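You operate a simulated robot arm through the tools that you are given. There is no shell and no other tool. Be economical: measure what you need, move in short steps, check, and stop when the job is done.

The job below is to be done with a simulated robot arm. You get a single attempt, and the scene is never put back.

Task
Wipe the smudge off the black display with the green block, then put it in the PASS tray.
Fine: wet the block's felt in the blue dish first; put the block back. What is to be rubbed or washed off counts as gone when no trace of it is left.

The check looks at the end state, three seconds after you hand in, the way a careful person would. Anything else that was tipped, shoved, dropped, spilled or broken makes it a failure.

Robot
A 6-joint arm with a two-finger parallel gripper, fixed in place. Base frame: the origin is at the foot of the arm, x ahead of it, y to its left, z up; the work surface is at about z = 0. Units: m, rad, N and s.
With the tool pointing down near the work surface it reaches from about 0.14 to 0.58 m from the base axis. Its first joint turns from -1.152 to 1.152 rad. Payload 2.1 kg.
Tool frame: the origin (TCP) lies between the finger pads and is the grasp point; the fingertips stand 0.03 m ahead of it; z points along the fingers, y is the line along which they close. The gripper opens to 0.094 m. The fingers are 0.028 m wide and 0.01 m thick; the gripper's body (0.05 by 0.096 m) begins 0.055 m behind the TCP.
Orientation is told as [roll, pitch, yaw] about the base's x, y, z axes, in that order, counted from this pose: with the fingers straight down and closing along the base's y, the tool's x points along the base's -x, its y along +y and its z along -z.

Tools
- The arm moves only by the tool nudge_tool. Its argument "plan" is a list of rows, each a list of 3 entries, a list of its own where there are three numbers: the shift along the base's x, y, z in m, then the turn, a rotation vector about the base's x, y, z in rad, then the opening, from 0 (shut) to 1 (fully open). In form: [[[tx, ty, tz], [wx, wy, wz], grip], ...]. A call has 1 to 20 rows; each row shifts and turns the commanded pose from where the row before left it. Rows are played at 5 a second. More than 0.05 m and 0.15 rad between two rows, or a gripper value outside its range, and nothing of the call is played. Where a pose cannot be reached the arm comes as near as it can. A force on the tool above 90 N (or 10 N above the force at the start of the call, whichever is more), or a blocked arm, ends the call early, and 0.2 s more pass. Each finger travels about 0.072 m/s and halts on what it meets, pressing with about 34 N; the grip force reading is that of the motor and also rises with nothing between the fingers. The clock runs only during rows and for 0.2 s after the last one: add rows that do not move to give the fingers time. The reply holds the time, the measured pose of the TCP, the force on the tool along the base axes, the opening and the grip force, in the units named above and with some noise, with the torque about the TCP (base axes, N m) and any sound that the robot's microphone picked up.
- Cameras (640 x 400 px; columns grow to the right, rows downward): "scene" is fixed at [0.0809, -0.3768, 0.5057]; the picture's right is [0.65, -0.76, 0.00], its down [-0.36, -0.31, -0.88] and it looks along [0.67, 0.57, -0.48] (base axes); focal length 296 px, centre (320, 200). "wrist" rides on the gripper at [0.076, 0.014, -0.103] in the tool frame; the picture's right is [-0.18, 0.98, 0.00], its down [-0.75, -0.14, -0.64] and it looks along [-0.63, -0.12, 0.77] (tool axes); focal length 243 px, centre (320, 200). There is no depth. A picture from a camera that has moved, and an enlarged one, comes with that camera's place and axes in the base frame and with its lens. The place of the scene camera against the robot may be out by one fixed shift of up to 0.025 m in any direction.
- snapshot(camera): a new picture of that camera. It takes no simulated time.
- enlarge(camera, box): a new picture of the part [left, top, right, bottom] of that camera's present view, enlarged. It takes no simulated time.
- job_done(): hands the job in; it is judged then, once.

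Work in short steps. Places have to be worked out from the pictures, the camera data and where the tool is seen: move nearer, look again, correct. Check each grasp and each placing, and mend what went wrong. You have 120 turns and 76 pictures in all, those below and enlarged ones among them. Open the gripper and draw the arm clear of the work before you hand the job in, unless the task says otherwise; then end with one line.

The tools are called after ">>>" as name(argument=value, ...) on one line, values as JSON. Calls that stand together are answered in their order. nudge_tool: Moves the arm, as the interface text tells. Its arguments: {"type":"object","properties":{"plan":{"type":"array"}},"required":["plan"]} The other tools are called the same way: snapshot (camera) takes a picture; enlarge (camera, box) takes an enlarged picture of a part of a camera's view; job_done () hands the job in.

At the start:

```text
time_s: 0.0
tcp_pos: [0.2802, -0.1724, 0.3159]
tcp_rot: [0.0, -0.002, 0.0]
force: [-0.1, 0.0, 0.9]
wrist_torque: [0.02, 0.0, -0.01]
opening: 0.094
grip_force: 0.2
```

scene: 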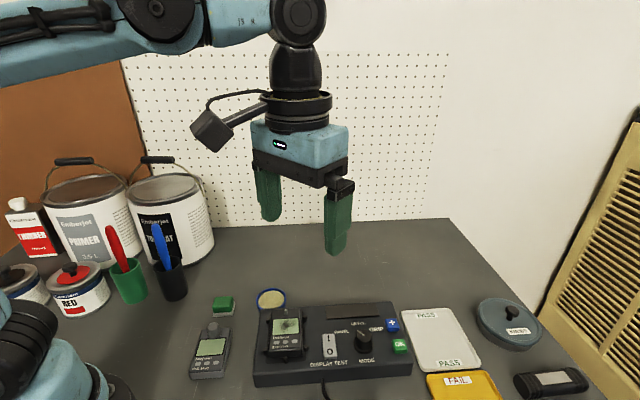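
wrist: 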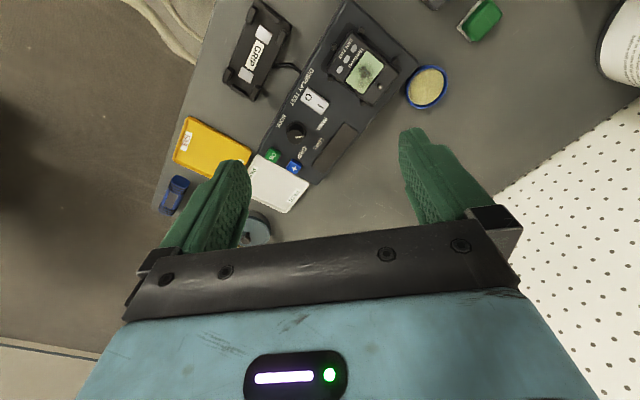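

The display tester, a docked black unit with a smudge, the green block, the blue dish and the trays are visible. I'll enlarge both views to see the details.

>>> enlarge(camera="scene", box=[180, 270, 340, 400])

>>> enlarge(camera="scene", box=[300, 280, 600, 400])

>>> enlarge(camera="wrist", box=[180, 0, 520, 220])

```text
3.08 times, centred on (260, 335) of scene
camera zoom: at [0.0809, -0.3768, 0.5057], right [0.65, -0.76, 0.0], down [-0.36, -0.31, -0.88], along [0.67, 0.57, -0.48], focal length 910 px, centre (505, -215)
```

zoom: 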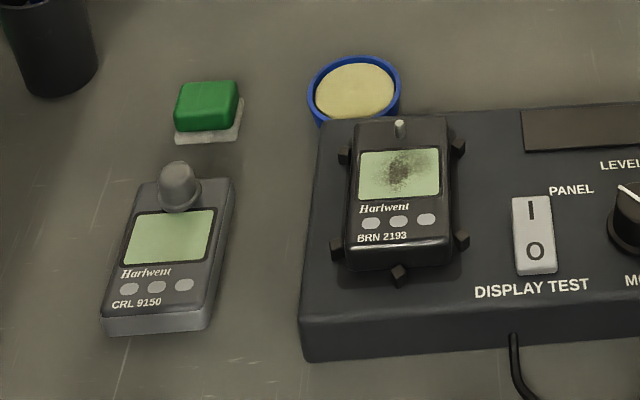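

```text
2.13 times, centred on (450, 340) of scene
camera zoom: at [0.0809, -0.3768, 0.5057], right [0.65, -0.76, 0.0], down [-0.36, -0.31, -0.88], along [0.67, 0.57, -0.48], focal length 631 px, centre (43, -99)
```

zoom: 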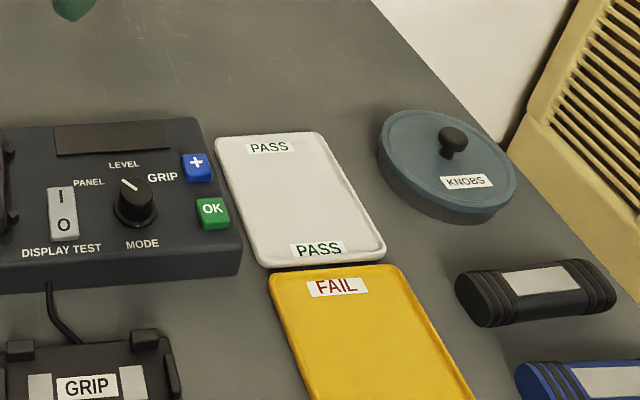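

```text
1.82 times, centred on (350, 110) of wrist
camera zoom: at [0.2043, -0.1576, 0.4179], right [0.18, 0.98, 0.0], down [0.75, -0.14, 0.64], along [0.63, -0.12, -0.77], focal length 441 px, centre (266, 364)
```

zoom: 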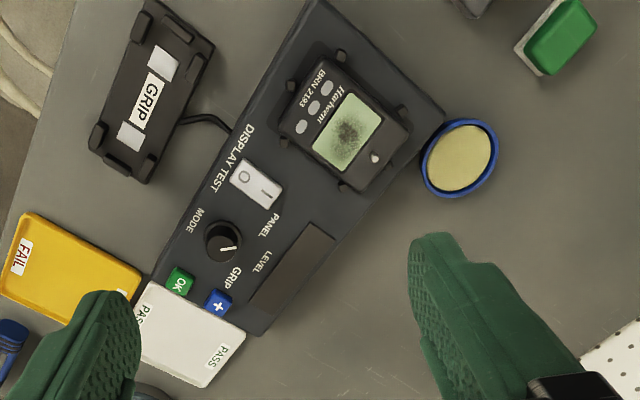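

The wrist view puts the block near (0.267, 0.043), the dish near (0.34, -0.015), the screen near (0.29, -0.114) and the PASS tray near (0.475, -0.297). I'll move over toward the block to get a closer view.

>>> nudge_tool(plan=[[[0.01, 0.045, -0.02], [0, 0, 0], 1], [[0.01, 0.045, -0.02], [0, 0, 0], 1], [[0.01, 0.045, -0.02], [0, 0, 0], 1], [[0.02, 0.045, -0.02], [0, 0, 0], 1], [[0, 0, 0], [0, 0, 0], 1]])

>>> snapshot(camera="wrist")

```text
refused: row 1 steps farther than a row can; nothing moved
```

```text
70 pictures are left
camera wrist: at [0.2043, -0.1576, 0.4179], right [0.18, 0.98, 0.0], down [0.75, -0.14, 0.64], along [0.63, -0.12, -0.77], focal length 243 px, centre (320, 200)
```

wrist: 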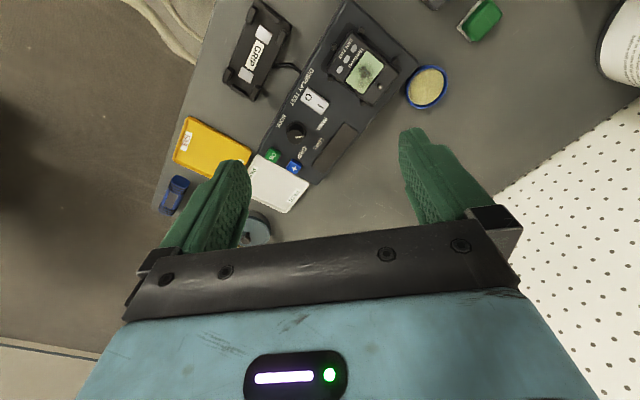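

The step was over 0.05 m per row in total length, so nothing moved. I'll resend it with shorter rows.

>>> nudge_tool(plan=[[[0.01, 0.04, -0.015], [0, 0, 0], 1], [[0.01, 0.04, -0.015], [0, 0, 0], 1], [[0.01, 0.04, -0.015], [0, 0, 0], 1], [[0.015, 0.035, -0.015], [0, 0, 0], 1], [[0.015, 0.02, -0.02], [0, 0, 0], 1], [[0, 0, 0], [0, 0, 0], 1]])

>>> snapshot(camera="wrist")

```text
time_s: 1.4
tcp_pos: [0.3386, 0.0018, 0.2336]
tcp_rot: [-0.001, -0.002, -0.001]
force: [-0.6, -0.6, -0.1]
wrist_torque: [-0.03, -0.04, 0.01]
opening: 0.0939
grip_force: 0.1
```

```text
69 pictures are left
camera wrist: at [0.2628, 0.0161, 0.3361], right [0.18, 0.98, 0.0], down [0.75, -0.14, 0.64], along [0.63, -0.12, -0.77], focal length 243 px, centre (320, 200)
```

wrist: 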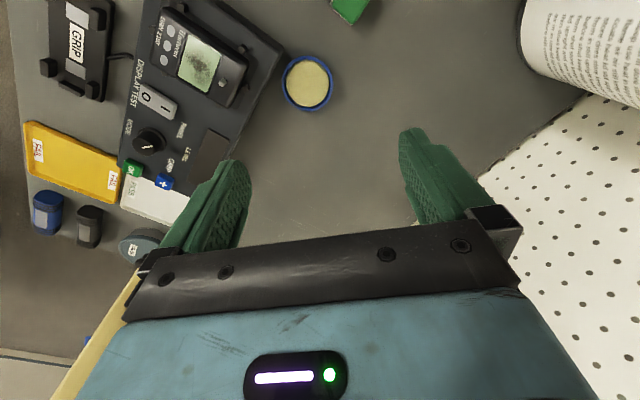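

The dish at (0.340, -0.015) agrees with the first estimate. I'll back off in x to see the block whole.

>>> nudge_tool(plan=[[[-0.035, 0.005, -0.01], [0, 0, 0], 1], [[-0.035, 0.005, -0.01], [0, 0, 0], 1], [[-0.03, 0.0, -0.01], [0, 0, 0], 1], [[0, 0, 0], [0, 0, 0], 1]])

>>> snapshot(camera="wrist")

>>> enlarge(camera="wrist", box=[240, 0, 480, 150])

```text
time_s: 2.4
tcp_pos: [0.2402, 0.0111, 0.2057]
tcp_rot: [0.0, -0.001, -0.001]
force: [0.7, -0.2, 0.3]
wrist_torque: [-0.01, 0.0, 0.01]
opening: 0.0942
grip_force: 0.0
```

```text
68 pictures are left
camera wrist: at [0.1627, 0.0251, 0.3075], right [0.18, 0.98, 0.0], down [0.75, -0.14, 0.64], along [0.63, -0.12, -0.77], focal length 243 px, centre (320, 200)
```

wrist: 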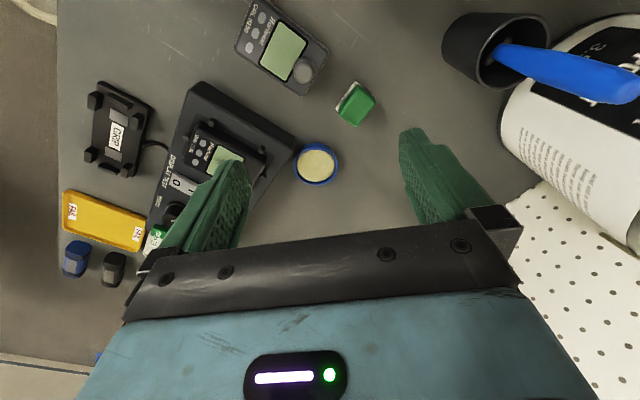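

```text
2.67 times, centred on (360, 75) of wrist
camera zoom: at [0.1627, 0.0251, 0.3075], right [0.18, 0.98, 0.0], down [0.75, -0.14, 0.64], along [0.63, -0.12, -0.77], focal length 647 px, centre (213, 533)
```

zoom: 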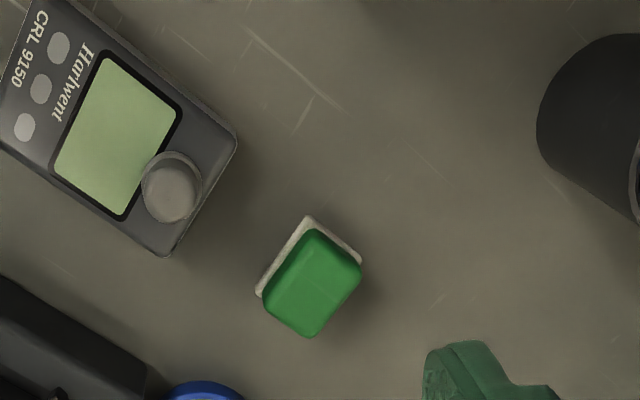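

The block's felt is about 33 × 40 mm, centred near (0.2695, 0.048) and turned by about 45°, as is the docked unit. I'll turn the tool by +0.81 so the fingers close over the 40 mm length, go above the block and look again.

>>> nudge_tool(plan=[[[0.005, 0.006, -0.01], [0, 0, 0.135], 1], [[0.005, 0.006, -0.01], [0, 0, 0.135], 1], [[0.005, 0.006, -0.01], [0, 0, 0.135], 1], [[0.005, 0.006, -0.01], [0, 0, 0.135], 1], [[0.005, 0.006, -0.01], [0, 0, 0.135], 1], [[0.004, 0.007, -0.01], [0, 0, 0.135], 1], [[0, 0, 0], [0, 0, 0], 1]])

>>> snapshot(camera="wrist")

>>> enlarge(camera="scene", box=[180, 270, 340, 370])

```text
time_s: 4.0
tcp_pos: [0.2695, 0.0492, 0.1456]
tcp_rot: [0.0, -0.002, 0.813]
force: [-0.1, -0.5, 0.1]
wrist_torque: [0.02, -0.01, -0.02]
opening: 0.0938
grip_force: 0.0
```

```text
66 pictures are left
camera wrist: at [0.2069, 0.0042, 0.2473], right [-0.59, 0.81, 0.0], down [0.62, 0.45, 0.64], along [0.52, 0.38, -0.77], focal length 243 px, centre (320, 200)
```

wrist: 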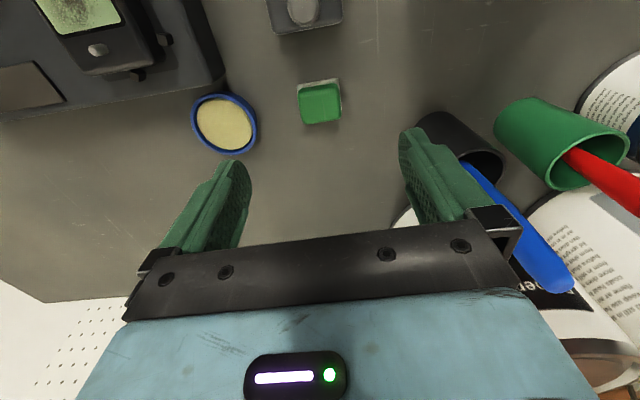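

```text
4.00 times, centred on (260, 320) of scene
camera zoom: at [0.0809, -0.3768, 0.5057], right [0.65, -0.76, 0.0], down [-0.36, -0.31, -0.88], along [0.67, 0.57, -0.48], focal length 1184 px, centre (560, -280)
```

zoom: 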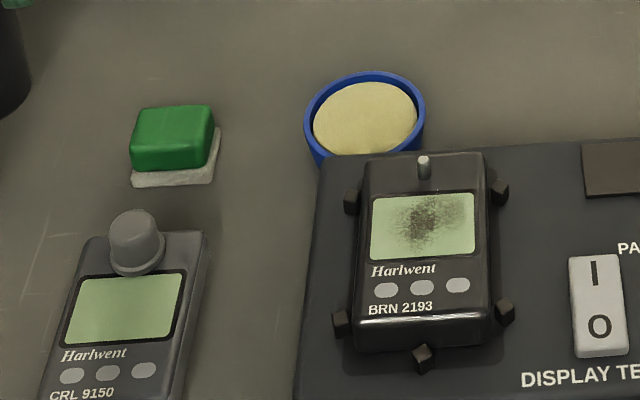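

The block sits squarely under the tool centre, with its top at about z = 0.02, and the cup stands clear of the right finger. I'll descend to TCP z = 0.040 with the fingers partly closed, then check.

>>> nudge_tool(plan=[[[0, 0, -0.035], [0, 0, 0], 0.75], [[0, 0, -0.035], [0, 0, 0], 0.75], [[0, 0, -0.025], [0, 0, 0], 0.75], [[0, 0, -0.0106], [0, 0, 0], 0.75], [[0, 0, 0], [0, 0, 0], 0.75]])

>>> snapshot(camera="wrist")

>>> enlarge(camera="scene", box=[180, 230, 340, 330])

```text
time_s: 5.2
tcp_pos: [0.2676, 0.0505, 0.0395]
tcp_rot: [0.0, -0.003, 0.809]
force: [0.2, -0.4, 0.2]
wrist_torque: [0.01, 0.01, -0.01]
opening: 0.0704
grip_force: 0.1
```

```text
64 pictures are left
camera wrist: at [0.2061, 0.0049, 0.1414], right [-0.58, 0.81, 0.0], down [0.62, 0.45, 0.64], along [0.52, 0.38, -0.77], focal length 243 px, centre (320, 200)
```

wrist: 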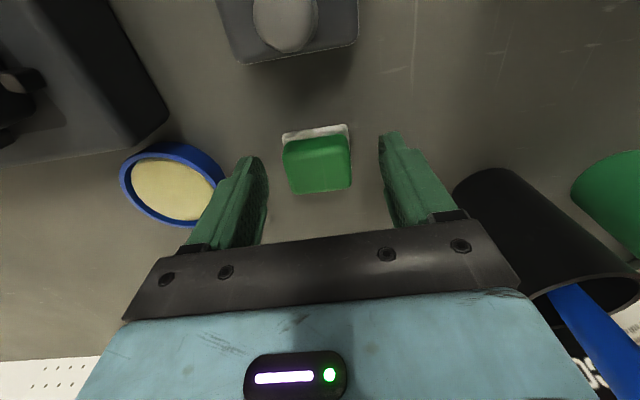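

```text
4.00 times, centred on (260, 280) of scene
camera zoom: at [0.0809, -0.3768, 0.5057], right [0.65, -0.76, 0.0], down [-0.36, -0.31, -0.88], along [0.67, 0.57, -0.48], focal length 1184 px, centre (560, -120)
```

zoom: 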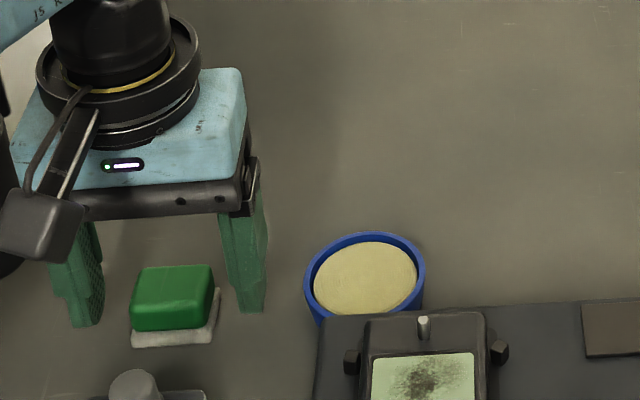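

The block is centred on the TCP and aligned to within a few degrees. I'll close the fingers, then lift a little.

>>> nudge_tool(plan=[[[0, 0, 0], [0, 0, 0], 0.4], [[0, 0, 0], [0, 0, 0], 0.2], [[0, 0, 0], [0, 0, 0], 0.1], [[0, 0, 0], [0, 0, 0], 0.1], [[0, 0, 0], [0, 0, 0], 0.1]])

>>> nudge_tool(plan=[[[0, 0, 0.02], [0, 0, 0], 0.1], [[0, 0, 0.03], [0, 0, 0], 0.1], [[0, 0, 0.03], [0, 0, 0], 0.1], [[0, 0, 0], [0, 0, 0], 0.1]])

>>> snapshot(camera="wrist")

>>> snapshot(camera="scene")

```text
time_s: 6.4
tcp_pos: [0.269, 0.0512, 0.04]
tcp_rot: [0.001, -0.002, 0.809]
force: [0.5, 0.2, 0.4]
wrist_torque: [0.03, 0.0, -0.01]
opening: 0.0368
grip_force: 34.3
```

```text
time_s: 7.4
tcp_pos: [0.2684, 0.0511, 0.1195]
tcp_rot: [0.0, -0.001, 0.81]
force: [-0.1, -0.1, -0.7]
wrist_torque: [0.03, -0.01, 0.0]
opening: 0.0364
grip_force: 34.3
```

```text
62 pictures are left
camera wrist: at [0.2047, 0.0051, 0.2219], right [-0.58, 0.81, 0.0], down [0.62, 0.45, 0.64], along [0.52, 0.38, -0.77], focal length 243 px, centre (320, 200)
```

wrist: 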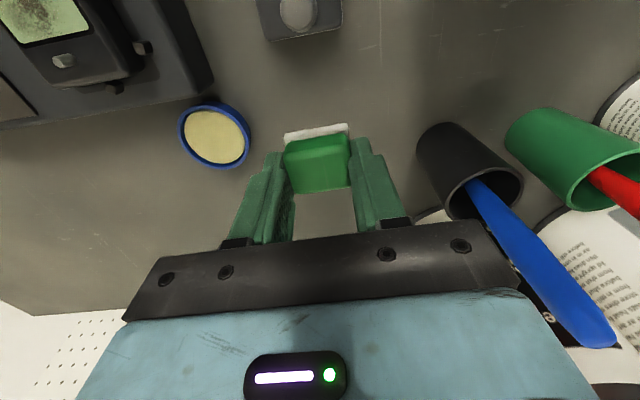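

```text
61 pictures are left
```

scene: 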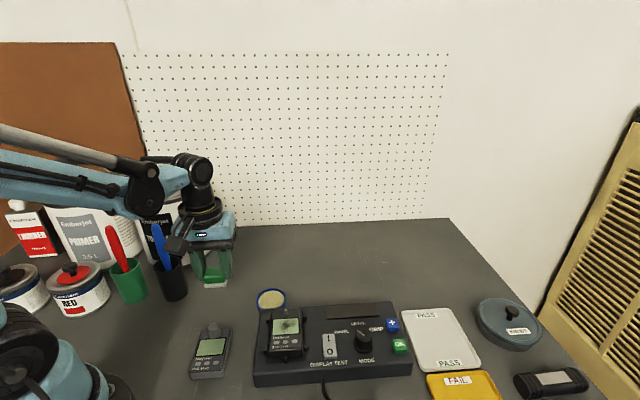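

The block is held, and its home pose is TCP (0.2687, 0.0505, 0.040) at yaw 0.81. The dish centre comes out at (0.338, -0.015), so I'll move above it at z ≈ 0.10 and check.

>>> nudge_tool(plan=[[[0.023, -0.022, 0], [0, 0, 0], 0.1], [[0.023, -0.022, 0], [0, 0, 0], 0.1], [[0.0236, -0.022, -0.01], [0, 0, 0], 0.1], [[0, 0, -0.015], [0, 0, 0], 0.1], [[0, 0, 0], [0, 0, 0], 0.1]])

>>> snapshot(camera="wrist")

>>> enlarge(camera="scene", box=[200, 240, 360, 340])

```text
time_s: 8.6
tcp_pos: [0.3386, -0.014, 0.095]
tcp_rot: [0.0, -0.002, 0.81]
force: [0.1, 0.5, 0.2]
wrist_torque: [0.03, -0.02, 0.05]
opening: 0.0364
grip_force: 33.9
```

```text
60 pictures are left
camera wrist: at [0.2763, -0.0601, 0.1968], right [-0.58, 0.81, 0.0], down [0.62, 0.45, 0.64], along [0.52, 0.38, -0.77], focal length 243 px, centre (320, 200)
```

wrist: 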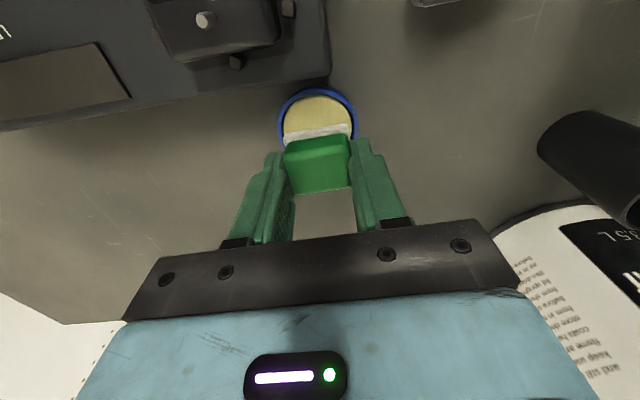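

```text
4.00 times, centred on (280, 290) of scene
camera zoom: at [0.0809, -0.3768, 0.5057], right [0.65, -0.76, 0.0], down [-0.36, -0.31, -0.88], along [0.67, 0.57, -0.48], focal length 1184 px, centre (480, -160)
```

zoom: 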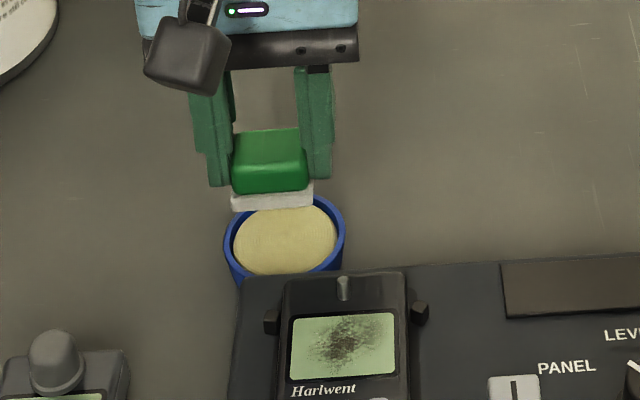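

The block is centred over the dish. I'll descend slowly toward the expected sponge contact at TCP z ≈ 0.058 and watch the force.

>>> nudge_tool(plan=[[[0, 0, -0.015], [0, 0, 0], 0.1], [[0, 0, -0.013], [0, 0, 0], 0.1], [[0, 0, -0.005], [0, 0, 0], 0.1], [[0, 0, 0], [0, 0, 0], 0.1]])

>>> enlarge(camera="scene", box=[220, 260, 320, 325])

```text
time_s: 9.6
tcp_pos: [0.3407, -0.0153, 0.0599]
tcp_rot: [0.002, -0.002, 0.809]
force: [0.1, 0.2, 0.3]
wrist_torque: [-0.01, 0.01, 0.0]
opening: 0.0365
grip_force: 33.9
```

```text
6.15 times, centred on (270, 292) of scene
camera zoom: at [0.0809, -0.3768, 0.5057], right [0.65, -0.76, 0.0], down [-0.36, -0.31, -0.88], along [0.67, 0.57, -0.48], focal length 1821 px, centre (628, -369)
```

zoom: 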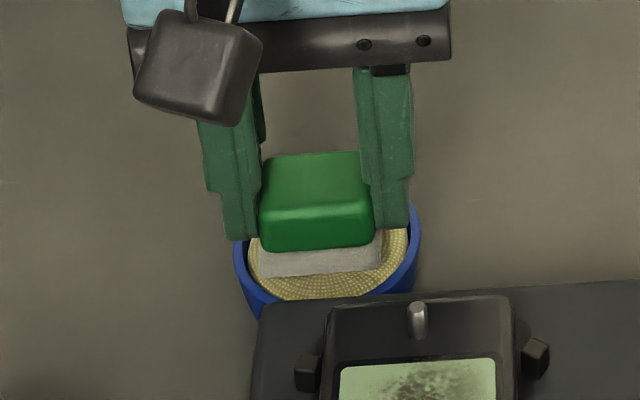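

There is no contact yet and the felt is just above the sponge. I'll continue in 2 mm steps.

>>> nudge_tool(plan=[[[-0.001, -0.001, -0.002], [0, 0, 0], 0.1], [[0, 0, -0.002], [0, 0, 0], 0.1], [[0, 0, 0], [0, 0, 0], 0.1]])

>>> nudge_tool(plan=[[[0, 0, -0.002], [0, 0, 0], 0.1], [[0, 0, -0.002], [0, 0, 0], 0.1], [[0, 0, 0], [0, 0, 0], 0.1]])

>>> enlarge(camera="scene", box=[220, 260, 320, 325])

```text
time_s: 10.4
tcp_pos: [0.3391, -0.0166, 0.0564]
tcp_rot: [0.001, -0.001, 0.81]
force: [0.3, 0.5, -0.4]
wrist_torque: [-0.02, 0.01, 0.03]
opening: 0.0365
grip_force: 33.7
```

```text
time_s: 11.2
tcp_pos: [0.339, -0.0163, 0.054]
tcp_rot: [0.001, -0.003, 0.809]
force: [-0.5, 3.1, 57.6]
wrist_torque: [0.01, 0.06, -0.03]
opening: 0.0364
grip_force: 34.3
```

```text
6.15 times, centred on (270, 292) of scene
camera zoom: at [0.0807, -0.3768, 0.5057], right [0.65, -0.76, 0.0], down [-0.36, -0.31, -0.88], along [0.67, 0.57, -0.48], focal length 1821 px, centre (628, -369)
```

zoom: 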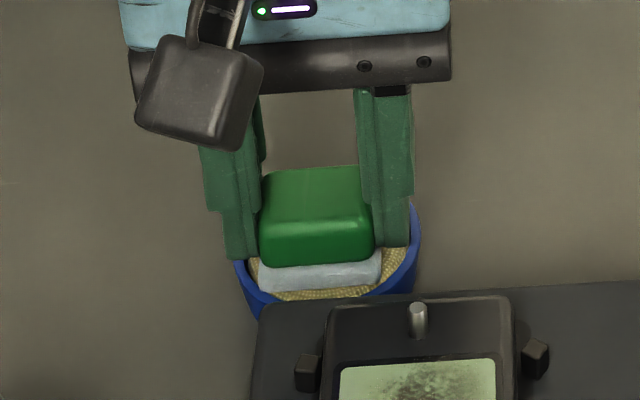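

There was a firm contact of 57 N, and the felt now looks bluish and wet. The contact is stiff, so I'll lift straight away and check that the block hasn't slipped.

>>> nudge_tool(plan=[[[0, 0, 0.004], [0, 0, 0], 0.1], [[0, 0, 0.03], [0, 0, 0], 0.1], [[0, 0, 0.03], [0, 0, 0], 0.1], [[0, 0, 0], [0, 0, 0], 0.1]])

>>> enlarge(camera="scene", box=[200, 220, 360, 320])

>>> enlarge(camera="wrist", box=[160, 0, 480, 200])

```text
time_s: 12.2
tcp_pos: [0.3387, -0.0197, 0.1177]
tcp_rot: [0.001, -0.001, 0.81]
force: [0.2, 0.9, -0.6]
wrist_torque: [-0.02, 0.02, 0.04]
opening: 0.0364
grip_force: 33.9
```

```text
4.00 times, centred on (280, 270) of scene
camera zoom: at [0.0809, -0.3768, 0.5057], right [0.65, -0.76, 0.0], down [-0.36, -0.31, -0.88], along [0.67, 0.57, -0.48], focal length 1184 px, centre (480, -80)
```

zoom: 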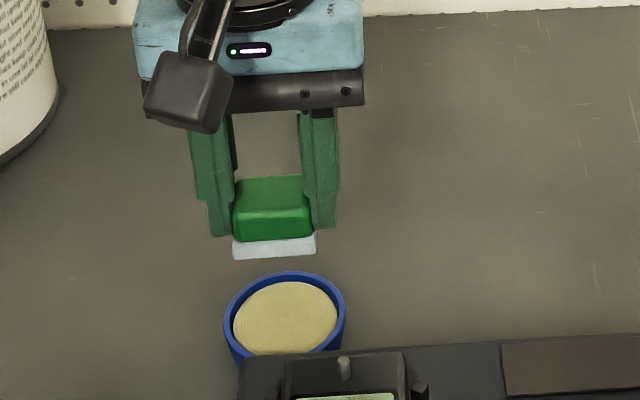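

```text
2.00 times, centred on (320, 100) of wrist
camera zoom: at [0.2759, -0.0654, 0.2201], right [-0.58, 0.81, 0.0], down [0.62, 0.45, 0.64], along [0.52, 0.38, -0.77], focal length 485 px, centre (320, 400)
```

zoom: 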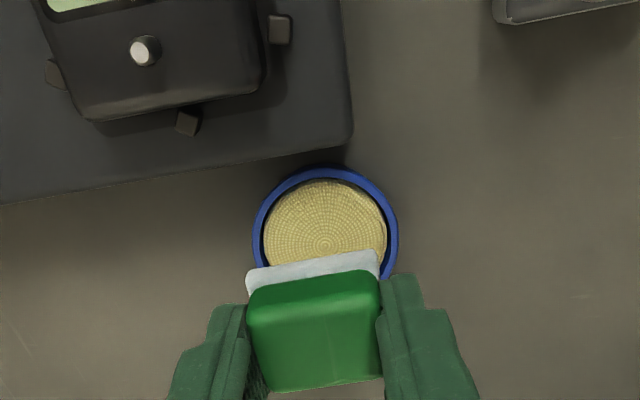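

The felt is wet, and the block is still seated the same way in the fingers. I'll move to where the wrist camera looks down on the docked unit to locate the screen.

>>> nudge_tool(plan=[[[0, -0.02, 0.02], [0, 0, 0], 0.1], [[0, -0.03, 0.015], [0, 0, 0], 0.1], [[-0.005, -0.01, 0], [0, 0, 0], 0.1], [[0, 0, 0], [0, 0, 0], 0.1]])

>>> snapshot(camera="wrist")

>>> enlarge(camera="wrist", box=[200, 0, 440, 150])

```text
time_s: 13.2
tcp_pos: [0.333, -0.0774, 0.1557]
tcp_rot: [0.001, -0.001, 0.809]
force: [0.9, -0.7, -1.6]
wrist_torque: [0.0, -0.01, 0.03]
opening: 0.0366
grip_force: 34.3
```

```text
54 pictures are left
camera wrist: at [0.2696, -0.1236, 0.2574], right [-0.59, 0.81, 0.0], down [0.62, 0.45, 0.64], along [0.52, 0.38, -0.77], focal length 243 px, centre (320, 200)
```

wrist: 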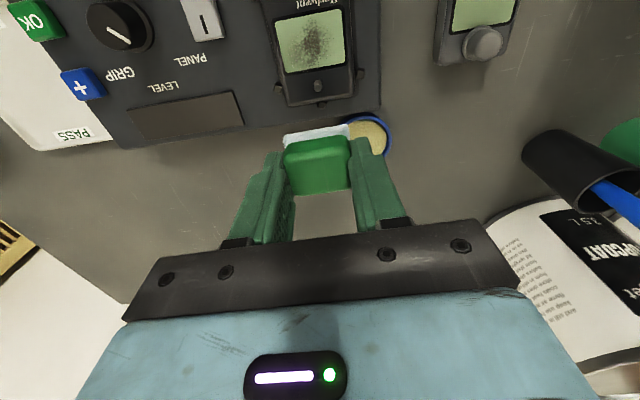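

```text
2.67 times, centred on (320, 75) of wrist
camera zoom: at [0.2696, -0.1236, 0.2574], right [-0.59, 0.81, 0.0], down [0.62, 0.45, 0.64], along [0.52, 0.38, -0.77], focal length 647 px, centre (320, 533)
```

zoom: 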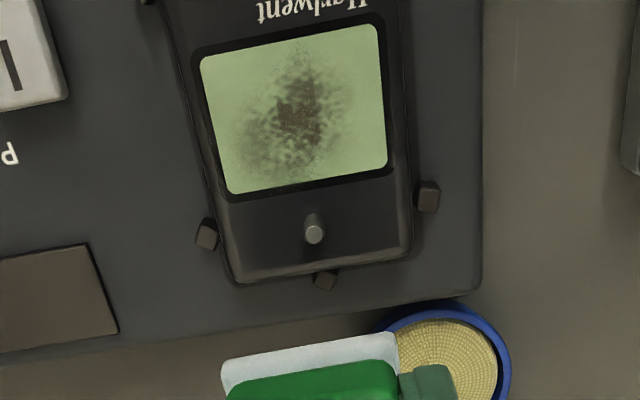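

With a device-top height of about 0.055, the screen centre is (0.293, -0.113). The screen is about 45 × 31 mm with its width along 134.5°, and the pin is about 30 mm from centre along +45°. I'll move above it and descend to just above the expected contact at TCP z ≈ 0.095.

>>> nudge_tool(plan=[[[-0.02, -0.018, 0], [0, 0, 0], 0.1], [[-0.019, -0.018, 0], [0, 0, 0], 0.1], [[0, 0, -0.02], [0, 0, 0], 0.1], [[0, 0, -0.02], [0, 0, 0], 0.1], [[0, 0, 0], [0, 0, 0], 0.1]])

>>> snapshot(camera="wrist")

>>> enlarge(camera="scene", box=[220, 270, 360, 370])

```text
time_s: 14.4
tcp_pos: [0.2927, -0.1116, 0.1116]
tcp_rot: [-0.001, -0.002, 0.81]
force: [0.1, -0.4, -0.1]
wrist_torque: [-0.01, 0.0, 0.01]
opening: 0.0364
grip_force: 34.2
```

```text
52 pictures are left
camera wrist: at [0.2308, -0.1585, 0.2145], right [-0.59, 0.81, 0.0], down [0.62, 0.45, 0.64], along [0.52, 0.38, -0.77], focal length 243 px, centre (320, 200)
```

wrist: 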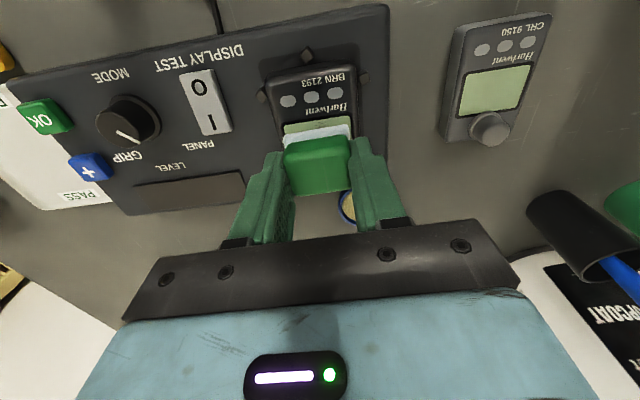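

```text
4.00 times, centred on (290, 320) of scene
camera zoom: at [0.0809, -0.3768, 0.5057], right [0.65, -0.76, 0.0], down [-0.36, -0.31, -0.88], along [0.67, 0.57, -0.48], focal length 1184 px, centre (440, -280)
```

zoom: 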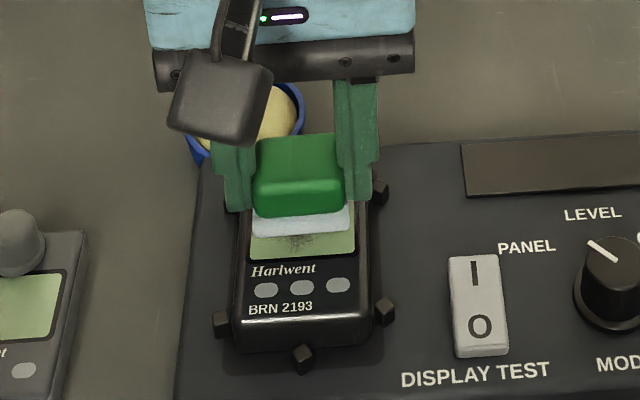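

The alignment looks good. I'll descend in small steps, feeling for contact.

>>> nudge_tool(plan=[[[0, 0, -0.004], [0, 0, 0], 0.1], [[0, 0, -0.004], [0, 0, 0], 0.1], [[0, 0, -0.002], [0, 0, 0], 0.1], [[0, 0, 0], [0, 0, 0], 0.1]])

>>> nudge_tool(plan=[[[0, 0, -0.0015], [0, 0, 0], 0.1], [[0, 0, -0.0015], [0, 0, 0], 0.1], [[0, 0, 0], [0, 0, 0], 0.1]])

>>> enlarge(camera="scene", box=[220, 270, 360, 370])

```text
time_s: 15.4
tcp_pos: [0.2924, -0.1116, 0.1016]
tcp_rot: [0.002, 0.001, 0.81]
force: [-0.7, -1.2, -0.6]
wrist_torque: [0.0, -0.03, 0.01]
opening: 0.0363
grip_force: 33.5
```

```text
time_s: 16.2
tcp_pos: [0.2923, -0.1123, 0.0994]
tcp_rot: [0.0, -0.002, 0.811]
force: [-0.5, -0.5, 0.2]
wrist_torque: [0.01, -0.02, 0.02]
opening: 0.0367
grip_force: 34.3
```

```text
4.00 times, centred on (290, 320) of scene
camera zoom: at [0.0809, -0.3768, 0.5057], right [0.65, -0.76, 0.0], down [-0.36, -0.31, -0.88], along [0.67, 0.57, -0.48], focal length 1184 px, centre (440, -280)
```

zoom: 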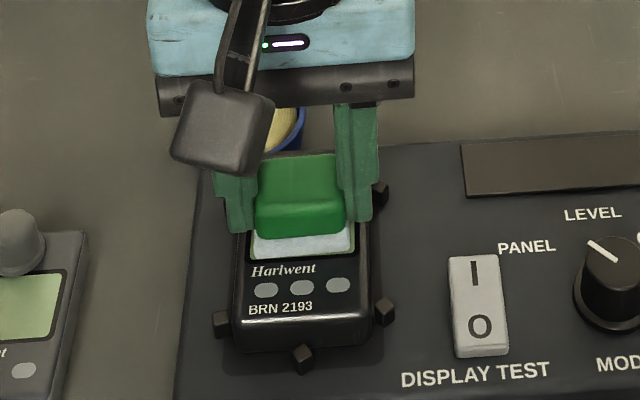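

Still no contact, with the felt hovering just above the screen. I'll continue in 1 mm steps.

>>> nudge_tool(plan=[[[0, 0, -0.001], [0, 0, 0], 0.1], [[0, 0, -0.001], [0, 0, 0], 0.1], [[0, 0, 0], [0, 0, 0], 0.1]])

>>> nudge_tool(plan=[[[0, 0, -0.001], [0, 0, 0], 0.1], [[0, 0, 0], [0, 0, 0], 0.1]])

>>> nudge_tool(plan=[[[0, 0, -0.001], [0, 0, 0], 0.1], [[0, 0, 0], [0, 0, 0], 0.1]])

```text
time_s: 17.0
tcp_pos: [0.2933, -0.1121, 0.0989]
tcp_rot: [-0.002, 0.0, 0.811]
force: [-8.4, -2.2, 66.4]
wrist_torque: [-0.07, 0.26, -0.02]
opening: 0.0366
grip_force: 34.0
```

```text
time_s: 17.6
tcp_pos: [0.2948, -0.1124, 0.0988]
tcp_rot: [-0.001, -0.001, 0.811]
force: [-13.5, -0.2, 88.2]
wrist_torque: [-0.05, 0.47, -0.02]
opening: 0.0363
grip_force: 33.9
```

```text
time_s: 18.0
tcp_pos: [0.2944, -0.1112, 0.0984]
tcp_rot: [0.001, 0.001, 0.809]
force: [-2.9, 0.7, 31.9]
wrist_torque: [-0.04, 0.0, 0.02]
opening: 0.0366
grip_force: 33.9
stopped in row 1: the force on the tool passed its limit at 102 N (the readings are from after the stop); the commanded pose is now the measured one
```

The contact is stiff and I overpressed briefly, so I'll step one call at a time from here. I'll ease up by 0.4 mm and look.

>>> nudge_tool(plan=[[[0, 0, 0.0004], [0, 0, 0], 0.1], [[0, 0, 0], [0, 0, 0], 0.1]])

>>> enlarge(camera="scene", box=[220, 270, 360, 370])

```text
time_s: 18.6
tcp_pos: [0.2941, -0.1129, 0.0991]
tcp_rot: [0.0, -0.002, 0.808]
force: [2.8, 0.6, 34.9]
wrist_torque: [-0.02, -0.11, 0.0]
opening: 0.0364
grip_force: 33.8
```

```text
4.00 times, centred on (290, 320) of scene
camera zoom: at [0.0808, -0.3768, 0.5057], right [0.65, -0.76, 0.0], down [-0.36, -0.31, -0.88], along [0.67, 0.57, -0.48], focal length 1184 px, centre (440, -280)
```

zoom: 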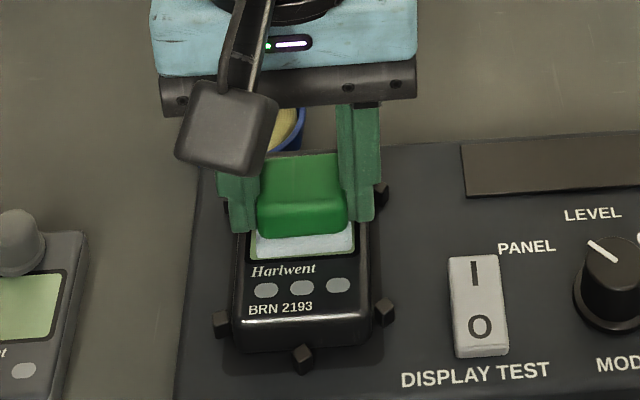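

There's about 35 N on the felt. I'll ease slightly more and make the first gentle strokes along the screen's width and height.

>>> nudge_tool(plan=[[[0, 0, 0.0004], [0, 0, 0], 0.1], [[-0.003, 0.003, 0], [0, 0, 0], 0.1], [[-0.0015, 0.0015, 0], [0, 0, 0], 0.1], [[0.003, -0.003, 0], [0, 0, 0], 0.1], [[0.003, -0.003, 0], [0, 0, 0], 0.1], [[0.003, -0.003, 0], [0, 0, 0], 0.1], [[-0.0045, 0.0045, 0], [0, 0, 0], 0.1], [[0, 0, 0], [0, 0, 0], 0.1]])

```text
time_s: 20.4
tcp_pos: [0.2931, -0.1121, 0.0988]
tcp_rot: [0.004, -0.001, 0.81]
force: [0.5, -0.9, 3.5]
wrist_torque: [-0.06, -0.05, 0.04]
opening: 0.0365
grip_force: 34.2
```

The force fell to 3.5 N. I'll add a small press and do a fuller raster.

>>> nudge_tool(plan=[[[0, 0, -0.0003], [0, 0, 0], 0.1], [[0.0025, 0.0025, 0], [0, 0, 0], 0.1], [[-0.004, 0.004, 0], [0, 0, 0], 0.1], [[0.004, -0.004, 0], [0, 0, 0], 0.1], [[0.004, -0.004, 0], [0, 0, 0], 0.1], [[-0.004, 0.004, 0], [0, 0, 0], 0.1], [[-0.004, -0.004, 0], [0, 0, 0], 0.1], [[-0.004, 0.004, 0], [0, 0, 0], 0.1], [[0.004, -0.004, 0], [0, 0, 0], 0.1], [[0.004, -0.004, 0], [0, 0, 0], 0.1], [[-0.004, 0.004, 0], [0, 0, 0], 0.1], [[-0.003, -0.003, 0], [0, 0, 0], 0.1], [[-0.004, 0.004, 0], [0, 0, 0], 0.1], [[0.004, -0.004, 0], [0, 0, 0], 0.1], [[0.004, -0.004, 0], [0, 0, 0], 0.1], [[-0.004, 0.004, 0], [0, 0, 0], 0.1], [[0.0045, 0.0045, 0], [0, 0, 0], 0.1], [[0, 0, 0], [0, 0, 0], 0.1]])

```text
time_s: 24.2
tcp_pos: [0.2945, -0.1133, 0.0987]
tcp_rot: [0.001, 0.006, 0.806]
force: [-7.6, -15.0, 48.9]
wrist_torque: [-0.4, 0.19, -0.02]
opening: 0.0366
grip_force: 34.1
```

I'll lift and shift toward the pin side so the wrist camera sees the screen, then inspect.

>>> nudge_tool(plan=[[[0, 0, 0.015], [0, 0, 0], 0.1], [[0, 0, 0.035], [0, 0, 0], 0.1], [[0.02, 0.018, 0], [0, 0, 0], 0.1], [[0.02, 0.018, 0], [0, 0, 0], 0.1], [[0, 0, 0], [0, 0, 0], 0.1]])

>>> enlarge(camera="wrist", box=[200, 0, 440, 150])

>>> enlarge(camera="scene", box=[250, 295, 330, 365])

```text
time_s: 25.4
tcp_pos: [0.3328, -0.0758, 0.1512]
tcp_rot: [0.003, 0.0, 0.811]
force: [1.1, 0.2, -0.4]
wrist_torque: [0.0, 0.01, 0.01]
opening: 0.0367
grip_force: 33.9
```

```text
2.67 times, centred on (320, 75) of wrist
camera zoom: at [0.2712, -0.1214, 0.2531], right [-0.58, 0.81, 0.0], down [0.62, 0.45, 0.64], along [0.52, 0.38, -0.77], focal length 647 px, centre (320, 533)
```

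zoom: 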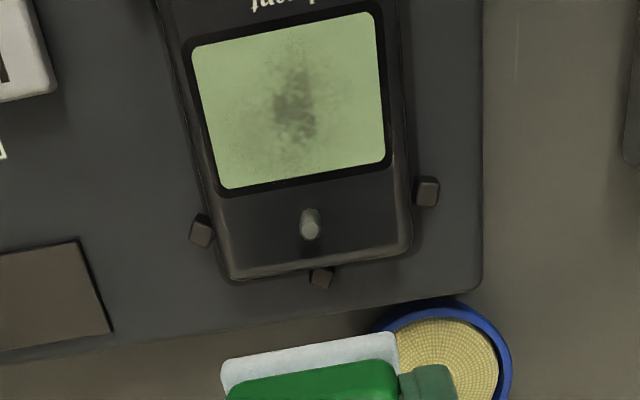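

```text
5.71 times, centred on (290, 330) of scene
camera zoom: at [0.0809, -0.3768, 0.5057], right [0.65, -0.76, 0.0], down [-0.36, -0.31, -0.88], along [0.67, 0.57, -0.48], focal length 1691 px, centre (491, -543)
```

zoom: 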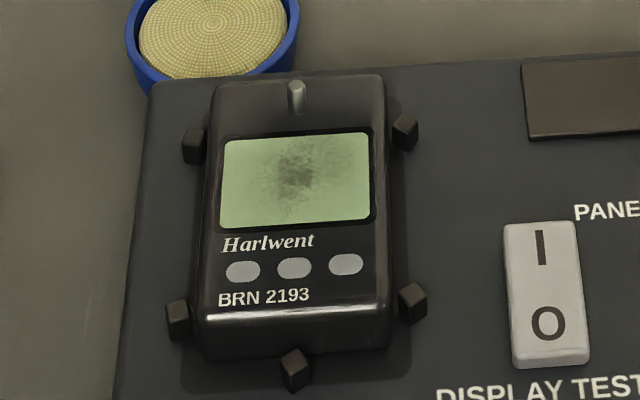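

The smudge is clearly fading and the unit hasn't moved. I'll go back for more strokes, stopping just above contact first.

>>> nudge_tool(plan=[[[-0.02, -0.0185, 0], [0, 0, 0], 0.1], [[-0.02, -0.0185, 0], [0, 0, 0], 0.1], [[0, 0, -0.03], [0, 0, 0], 0.1], [[0, 0, -0.0185], [0, 0, 0], 0.1], [[0, 0, 0], [0, 0, 0], 0.1], [[0, 0, -0.002], [0, 0, 0], 0.1], [[0, 0, 0], [0, 0, 0], 0.1]])

```text
time_s: 26.9
tcp_pos: [0.2937, -0.1144, 0.0986]
tcp_rot: [0.005, 0.001, 0.81]
force: [-2.1, 1.4, 28.7]
wrist_torque: [-0.07, -0.09, 0.0]
opening: 0.0365
grip_force: 34.0
stopped in row 7: the force on the tool passed its limit at 91 N (the readings are from after the stop); the commanded pose is now the measured one
```

Contact settled at about 29 N. I'll run a longer raster at this height.

>>> nudge_tool(plan=[[[0, 0, 0.0002], [0, 0, 0], 0.1], [[-0.004, 0.004, 0], [0, 0, 0], 0.1], [[0.004, -0.004, 0], [0, 0, 0], 0.1], [[0.004, -0.004, 0], [0, 0, 0], 0.1], [[-0.004, 0.004, 0], [0, 0, 0], 0.1], [[0.0025, 0.0025, 0], [0, 0, 0], 0.1], [[-0.004, 0.004, 0], [0, 0, 0], 0.1], [[0.004, -0.004, 0], [0, 0, 0], 0.1], [[0.004, -0.004, 0], [0, 0, 0], 0.1], [[-0.004, 0.004, 0], [0, 0, 0], 0.1], [[-0.0025, -0.0025, 0], [0, 0, 0], 0.1], [[-0.004, 0.004, 0], [0, 0, 0], 0.1], [[0.004, -0.004, 0], [0, 0, 0], 0.1], [[0.004, -0.004, 0], [0, 0, 0], 0.1], [[-0.004, 0.004, 0], [0, 0, 0], 0.1], [[0, 0, 0], [0, 0, 0], 0.1]])

```text
time_s: 30.3
tcp_pos: [0.2937, -0.1145, 0.0995]
tcp_rot: [0.0, 0.001, 0.809]
force: [7.3, -8.0, 35.2]
wrist_torque: [-0.27, -0.32, 0.02]
opening: 0.0367
grip_force: 34.1
```

The contact force is steady at about 35 N. I'll do another raster with longitudinal strokes.

>>> nudge_tool(plan=[[[0.0025, 0.0025, 0], [0, 0, 0], 0.1], [[-0.003, -0.003, 0], [0, 0, 0], 0.1], [[-0.003, -0.003, 0], [0, 0, 0], 0.1], [[0.0035, 0.0035, 0], [0, 0, 0], 0.1], [[-0.003, 0.003, 0], [0, 0, 0], 0.1], [[0.0025, 0.0025, 0], [0, 0, 0], 0.1], [[-0.003, -0.003, 0], [0, 0, 0], 0.1], [[-0.003, -0.003, 0], [0, 0, 0], 0.1], [[0.0035, 0.0035, 0], [0, 0, 0], 0.1], [[0.006, -0.006, 0], [0, 0, 0], 0.1], [[0.0025, 0.0025, 0], [0, 0, 0], 0.1], [[-0.003, -0.003, 0], [0, 0, 0], 0.1], [[-0.003, -0.003, 0], [0, 0, 0], 0.1], [[0.0035, 0.0035, 0], [0, 0, 0], 0.1], [[-0.003, 0.003, 0], [0, 0, 0], 0.1], [[0, 0, 0], [0, 0, 0], 0.1]])

>>> nudge_tool(plan=[[[0, 0, 0.015], [0, 0, 0], 0.1], [[0, 0, 0.035], [0, 0, 0], 0.1], [[0.02, 0.0185, 0], [0, 0, 0], 0.1], [[0.02, 0.0185, 0], [0, 0, 0], 0.1], [[0, 0, 0], [0, 0, 0], 0.1]])

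>>> enlarge(camera="wrist", box=[240, 0, 400, 100])

```text
time_s: 33.7
tcp_pos: [0.2911, -0.1152, 0.0984]
tcp_rot: [0.002, 0.0, 0.809]
force: [0.2, -2.3, 8.7]
wrist_torque: [-0.11, -0.1, -0.02]
opening: 0.0362
grip_force: 33.7
```

```text
time_s: 34.9
tcp_pos: [0.3343, -0.0778, 0.1498]
tcp_rot: [0.002, 0.0, 0.809]
force: [0.6, 0.2, -0.8]
wrist_torque: [0.0, 0.04, 0.01]
opening: 0.0365
grip_force: 34.7
```

```text
4.00 times, centred on (320, 50) of wrist
camera zoom: at [0.2723, -0.1232, 0.2529], right [-0.58, 0.81, 0.0], down [0.62, 0.45, 0.64], along [0.52, 0.38, -0.77], focal length 970 px, centre (320, 800)
```

zoom: 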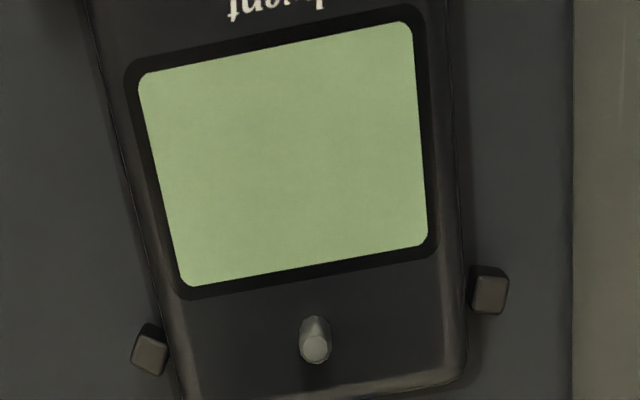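

The screen looks clean. I'll check the other camera at high zoom for any faint residue.

>>> enlarge(camera="scene", box=[270, 310, 305, 340])

>>> enlarge(camera="wrist", box=[270, 0, 355, 75])

```text
13.33 times, centred on (288, 325) of scene
camera zoom: at [0.0809, -0.3768, 0.5057], right [0.65, -0.76, 0.0], down [-0.36, -0.31, -0.88], along [0.67, 0.57, -0.48], focal length 3945 px, centre (753, -1467)
```

zoom: 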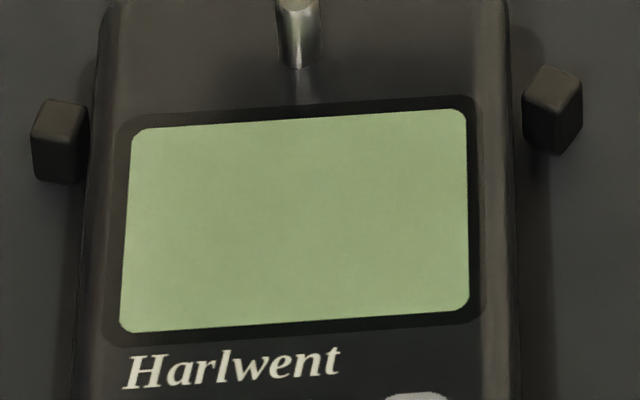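

```text
5.33 times, centred on (312, 38) of wrist
camera zoom: at [0.2723, -0.1232, 0.2529], right [-0.58, 0.81, 0.0], down [0.62, 0.45, 0.64], along [0.52, 0.38, -0.77], focal length 1294 px, centre (360, 1067)
```

zoom: 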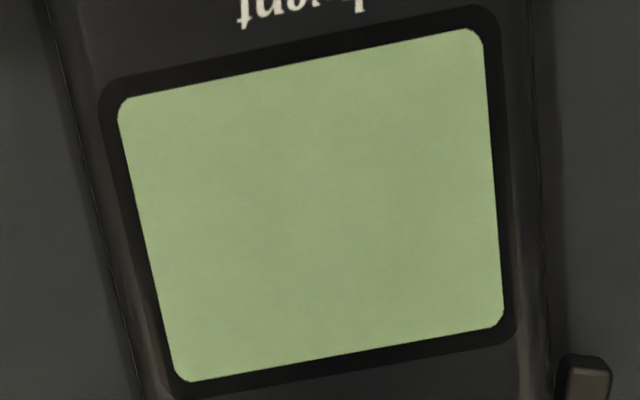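

It's clean to the eye, but a very faint tone could remain near the centre. I'll do one more raster for safety, approaching more gently this time.

>>> nudge_tool(plan=[[[-0.02, -0.0185, 0], [0, 0, 0], 0.1], [[-0.02, -0.018, 0], [0, 0, 0], 0.1], [[0, 0, -0.03], [0, 0, 0], 0.1], [[0, 0, -0.0182], [0, 0, 0], 0.1], [[0, 0, 0], [0, 0, 0], 0.1], [[0, 0, -0.001], [0, 0, 0], 0.1], [[0, 0, 0], [0, 0, 0], 0.1]])

```text
time_s: 36.5
tcp_pos: [0.2944, -0.1141, 0.1]
tcp_rot: [0.002, 0.001, 0.81]
force: [0.3, 0.2, 0.2]
wrist_torque: [0.01, 0.05, -0.01]
opening: 0.0366
grip_force: 33.9
```

Not quite in contact yet, so I'll go a little lower.

>>> nudge_tool(plan=[[[0, 0, -0.0007], [0, 0, 0], 0.1], [[0, 0, 0], [0, 0, 0], 0.1]])

```text
time_s: 37.1
tcp_pos: [0.2949, -0.114, 0.1]
tcp_rot: [0.004, -0.001, 0.81]
force: [1.3, 1.2, 16.9]
wrist_torque: [-0.04, -0.12, -0.02]
opening: 0.0363
grip_force: 33.7
```

At 17 N this is a good pressure, so I'll run the raster.

>>> nudge_tool(plan=[[[0, 0, -0.0003], [0, 0, 0], 0.1], [[-0.004, 0.004, 0], [0, 0, 0], 0.1], [[0.004, -0.004, 0], [0, 0, 0], 0.1], [[0.004, -0.004, 0], [0, 0, 0], 0.1], [[-0.004, 0.004, 0], [0, 0, 0], 0.1], [[0.002, 0.002, 0], [0, 0, 0], 0.1], [[-0.004, 0.004, 0], [0, 0, 0], 0.1], [[0.004, -0.004, 0], [0, 0, 0], 0.1], [[0.004, -0.004, 0], [0, 0, 0], 0.1], [[-0.004, 0.004, 0], [0, 0, 0], 0.1], [[-0.004, -0.004, 0], [0, 0, 0], 0.1], [[-0.004, 0.004, 0], [0, 0, 0], 0.1], [[0.004, -0.004, 0], [0, 0, 0], 0.1], [[0.004, -0.004, 0], [0, 0, 0], 0.1], [[-0.004, 0.004, 0], [0, 0, 0], 0.1], [[-0.002, -0.002, 0], [0, 0, 0], 0.1], [[0.003, 0.003, 0], [0, 0, 0], 0.1], [[0, 0, 0], [0, 0, 0], 0.1]])

>>> nudge_tool(plan=[[[0, 0, 0.015], [0, 0, 0], 0.1], [[0, 0, 0.035], [0, 0, 0], 0.1], [[0.02, 0.0185, 0], [0, 0, 0], 0.1], [[0.02, 0.0185, 0], [0, 0, 0], 0.1], [[0, 0, 0], [0, 0, 0], 0.1]])

>>> enlarge(camera="wrist", box=[270, 0, 355, 75])

>>> snapshot(camera="wrist")

```text
time_s: 40.9
tcp_pos: [0.2927, -0.1166, 0.0985]
tcp_rot: [0.004, 0.003, 0.808]
force: [-2.7, -11.0, 32.9]
wrist_torque: [-0.48, -0.06, -0.06]
opening: 0.0365
grip_force: 34.6
```

```text
time_s: 42.1
tcp_pos: [0.3332, -0.0775, 0.1483]
tcp_rot: [0.004, 0.001, 0.812]
force: [0.8, -0.7, -0.9]
wrist_torque: [-0.02, 0.02, -0.01]
opening: 0.0368
grip_force: 34.1
```

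```text
5.33 times, centred on (312, 38) of wrist
camera zoom: at [0.2707, -0.1243, 0.2504], right [-0.58, 0.81, 0.0], down [0.62, 0.45, 0.64], along [0.52, 0.38, -0.77], focal length 1294 px, centre (360, 1067)
```

zoom: 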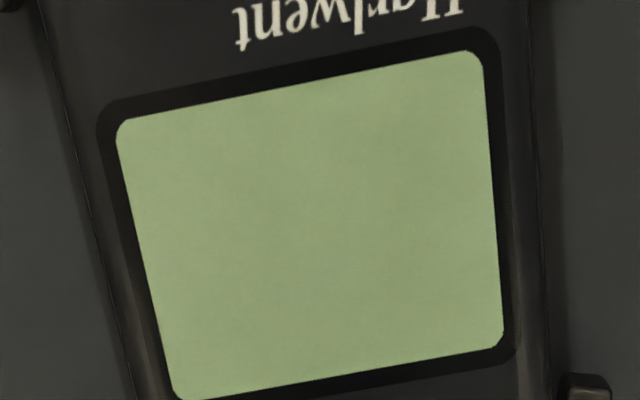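

```text
42 pictures are left
camera wrist: at [0.2707, -0.1243, 0.2504], right [-0.58, 0.81, 0.0], down [0.62, 0.45, 0.64], along [0.52, 0.38, -0.77], focal length 243 px, centre (320, 200)
```

wrist: 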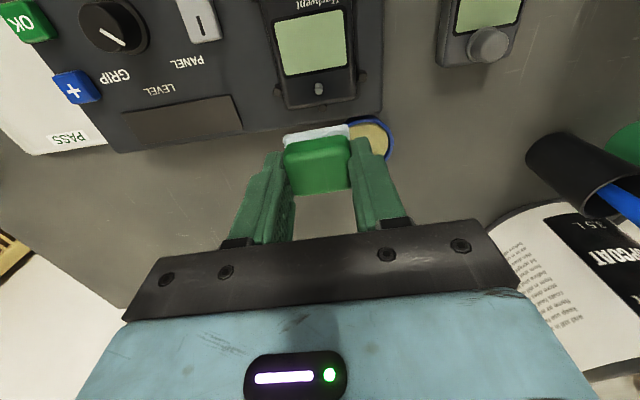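

The screen is clean. Now I'll carry the block back above its original spot.

>>> nudge_tool(plan=[[[-0.0161, 0.0317, 0], [0, 0, 0], 0.1], [[-0.0161, 0.0317, 0], [0, 0, 0], 0.1], [[-0.0161, 0.0317, 0], [0, 0, 0], 0.1], [[-0.0161, 0.0318, 0], [0, 0, 0], 0.1], [[0, 0, -0.04], [0, 0, 0], 0.1], [[0, 0, -0.04], [0, 0, 0], 0.1], [[0, 0, 0], [0, 0, 0], 0.1], [[0, 0, 0], [0, 0, 0], 0.1]])

>>> snapshot(camera="wrist")

```text
time_s: 43.9
tcp_pos: [0.2667, 0.046, 0.0671]
tcp_rot: [0.003, -0.002, 0.812]
force: [0.6, -0.1, -0.4]
wrist_torque: [0.0, 0.04, -0.02]
opening: 0.0364
grip_force: 33.7
```

```text
41 pictures are left
camera wrist: at [0.2042, 0.0007, 0.1703], right [-0.58, 0.81, 0.0], down [0.62, 0.45, 0.64], along [0.52, 0.38, -0.77], focal length 243 px, centre (320, 200)
```

wrist: 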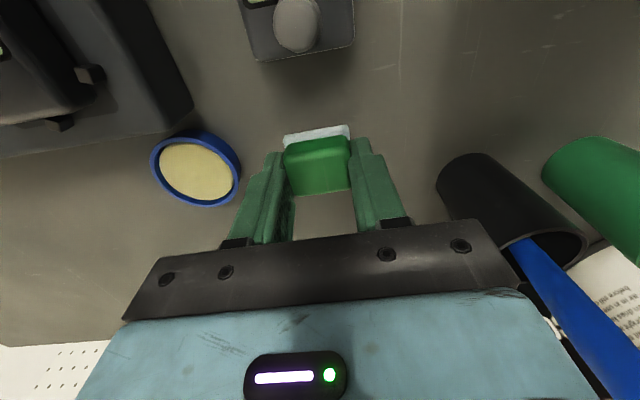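

I'll correct by about (+1.7, +4.5) mm and lower to just above the table.

>>> nudge_tool(plan=[[[0.0017, 0.0045, -0.01], [0, 0, 0], 0.1], [[0, 0, -0.01], [0, 0, 0], 0.1], [[0, 0, -0.004], [0, 0, 0], 0.1], [[0, 0, 0], [0, 0, 0], 0.1]])

```text
time_s: 44.9
tcp_pos: [0.2694, 0.0528, 0.0419]
tcp_rot: [0.003, -0.002, 0.809]
force: [0.0, 0.8, 0.1]
wrist_torque: [-0.04, -0.03, 0.01]
opening: 0.0367
grip_force: 33.9
```

The felt is about 2 mm above the table. I'll ease down in small steps until it touches.

>>> nudge_tool(plan=[[[-0.0005, -0.001, -0.0008], [0, 0, 0], 0.1], [[0, 0, -0.0006], [0, 0, 0], 0.1], [[0, 0, 0], [0, 0, 0], 0.1]])

```text
time_s: 45.7
tcp_pos: [0.2689, 0.0526, 0.0431]
tcp_rot: [0.005, -0.001, 0.81]
force: [1.1, 0.4, 0.4]
wrist_torque: [0.01, 0.04, 0.02]
opening: 0.0365
grip_force: 34.2
```

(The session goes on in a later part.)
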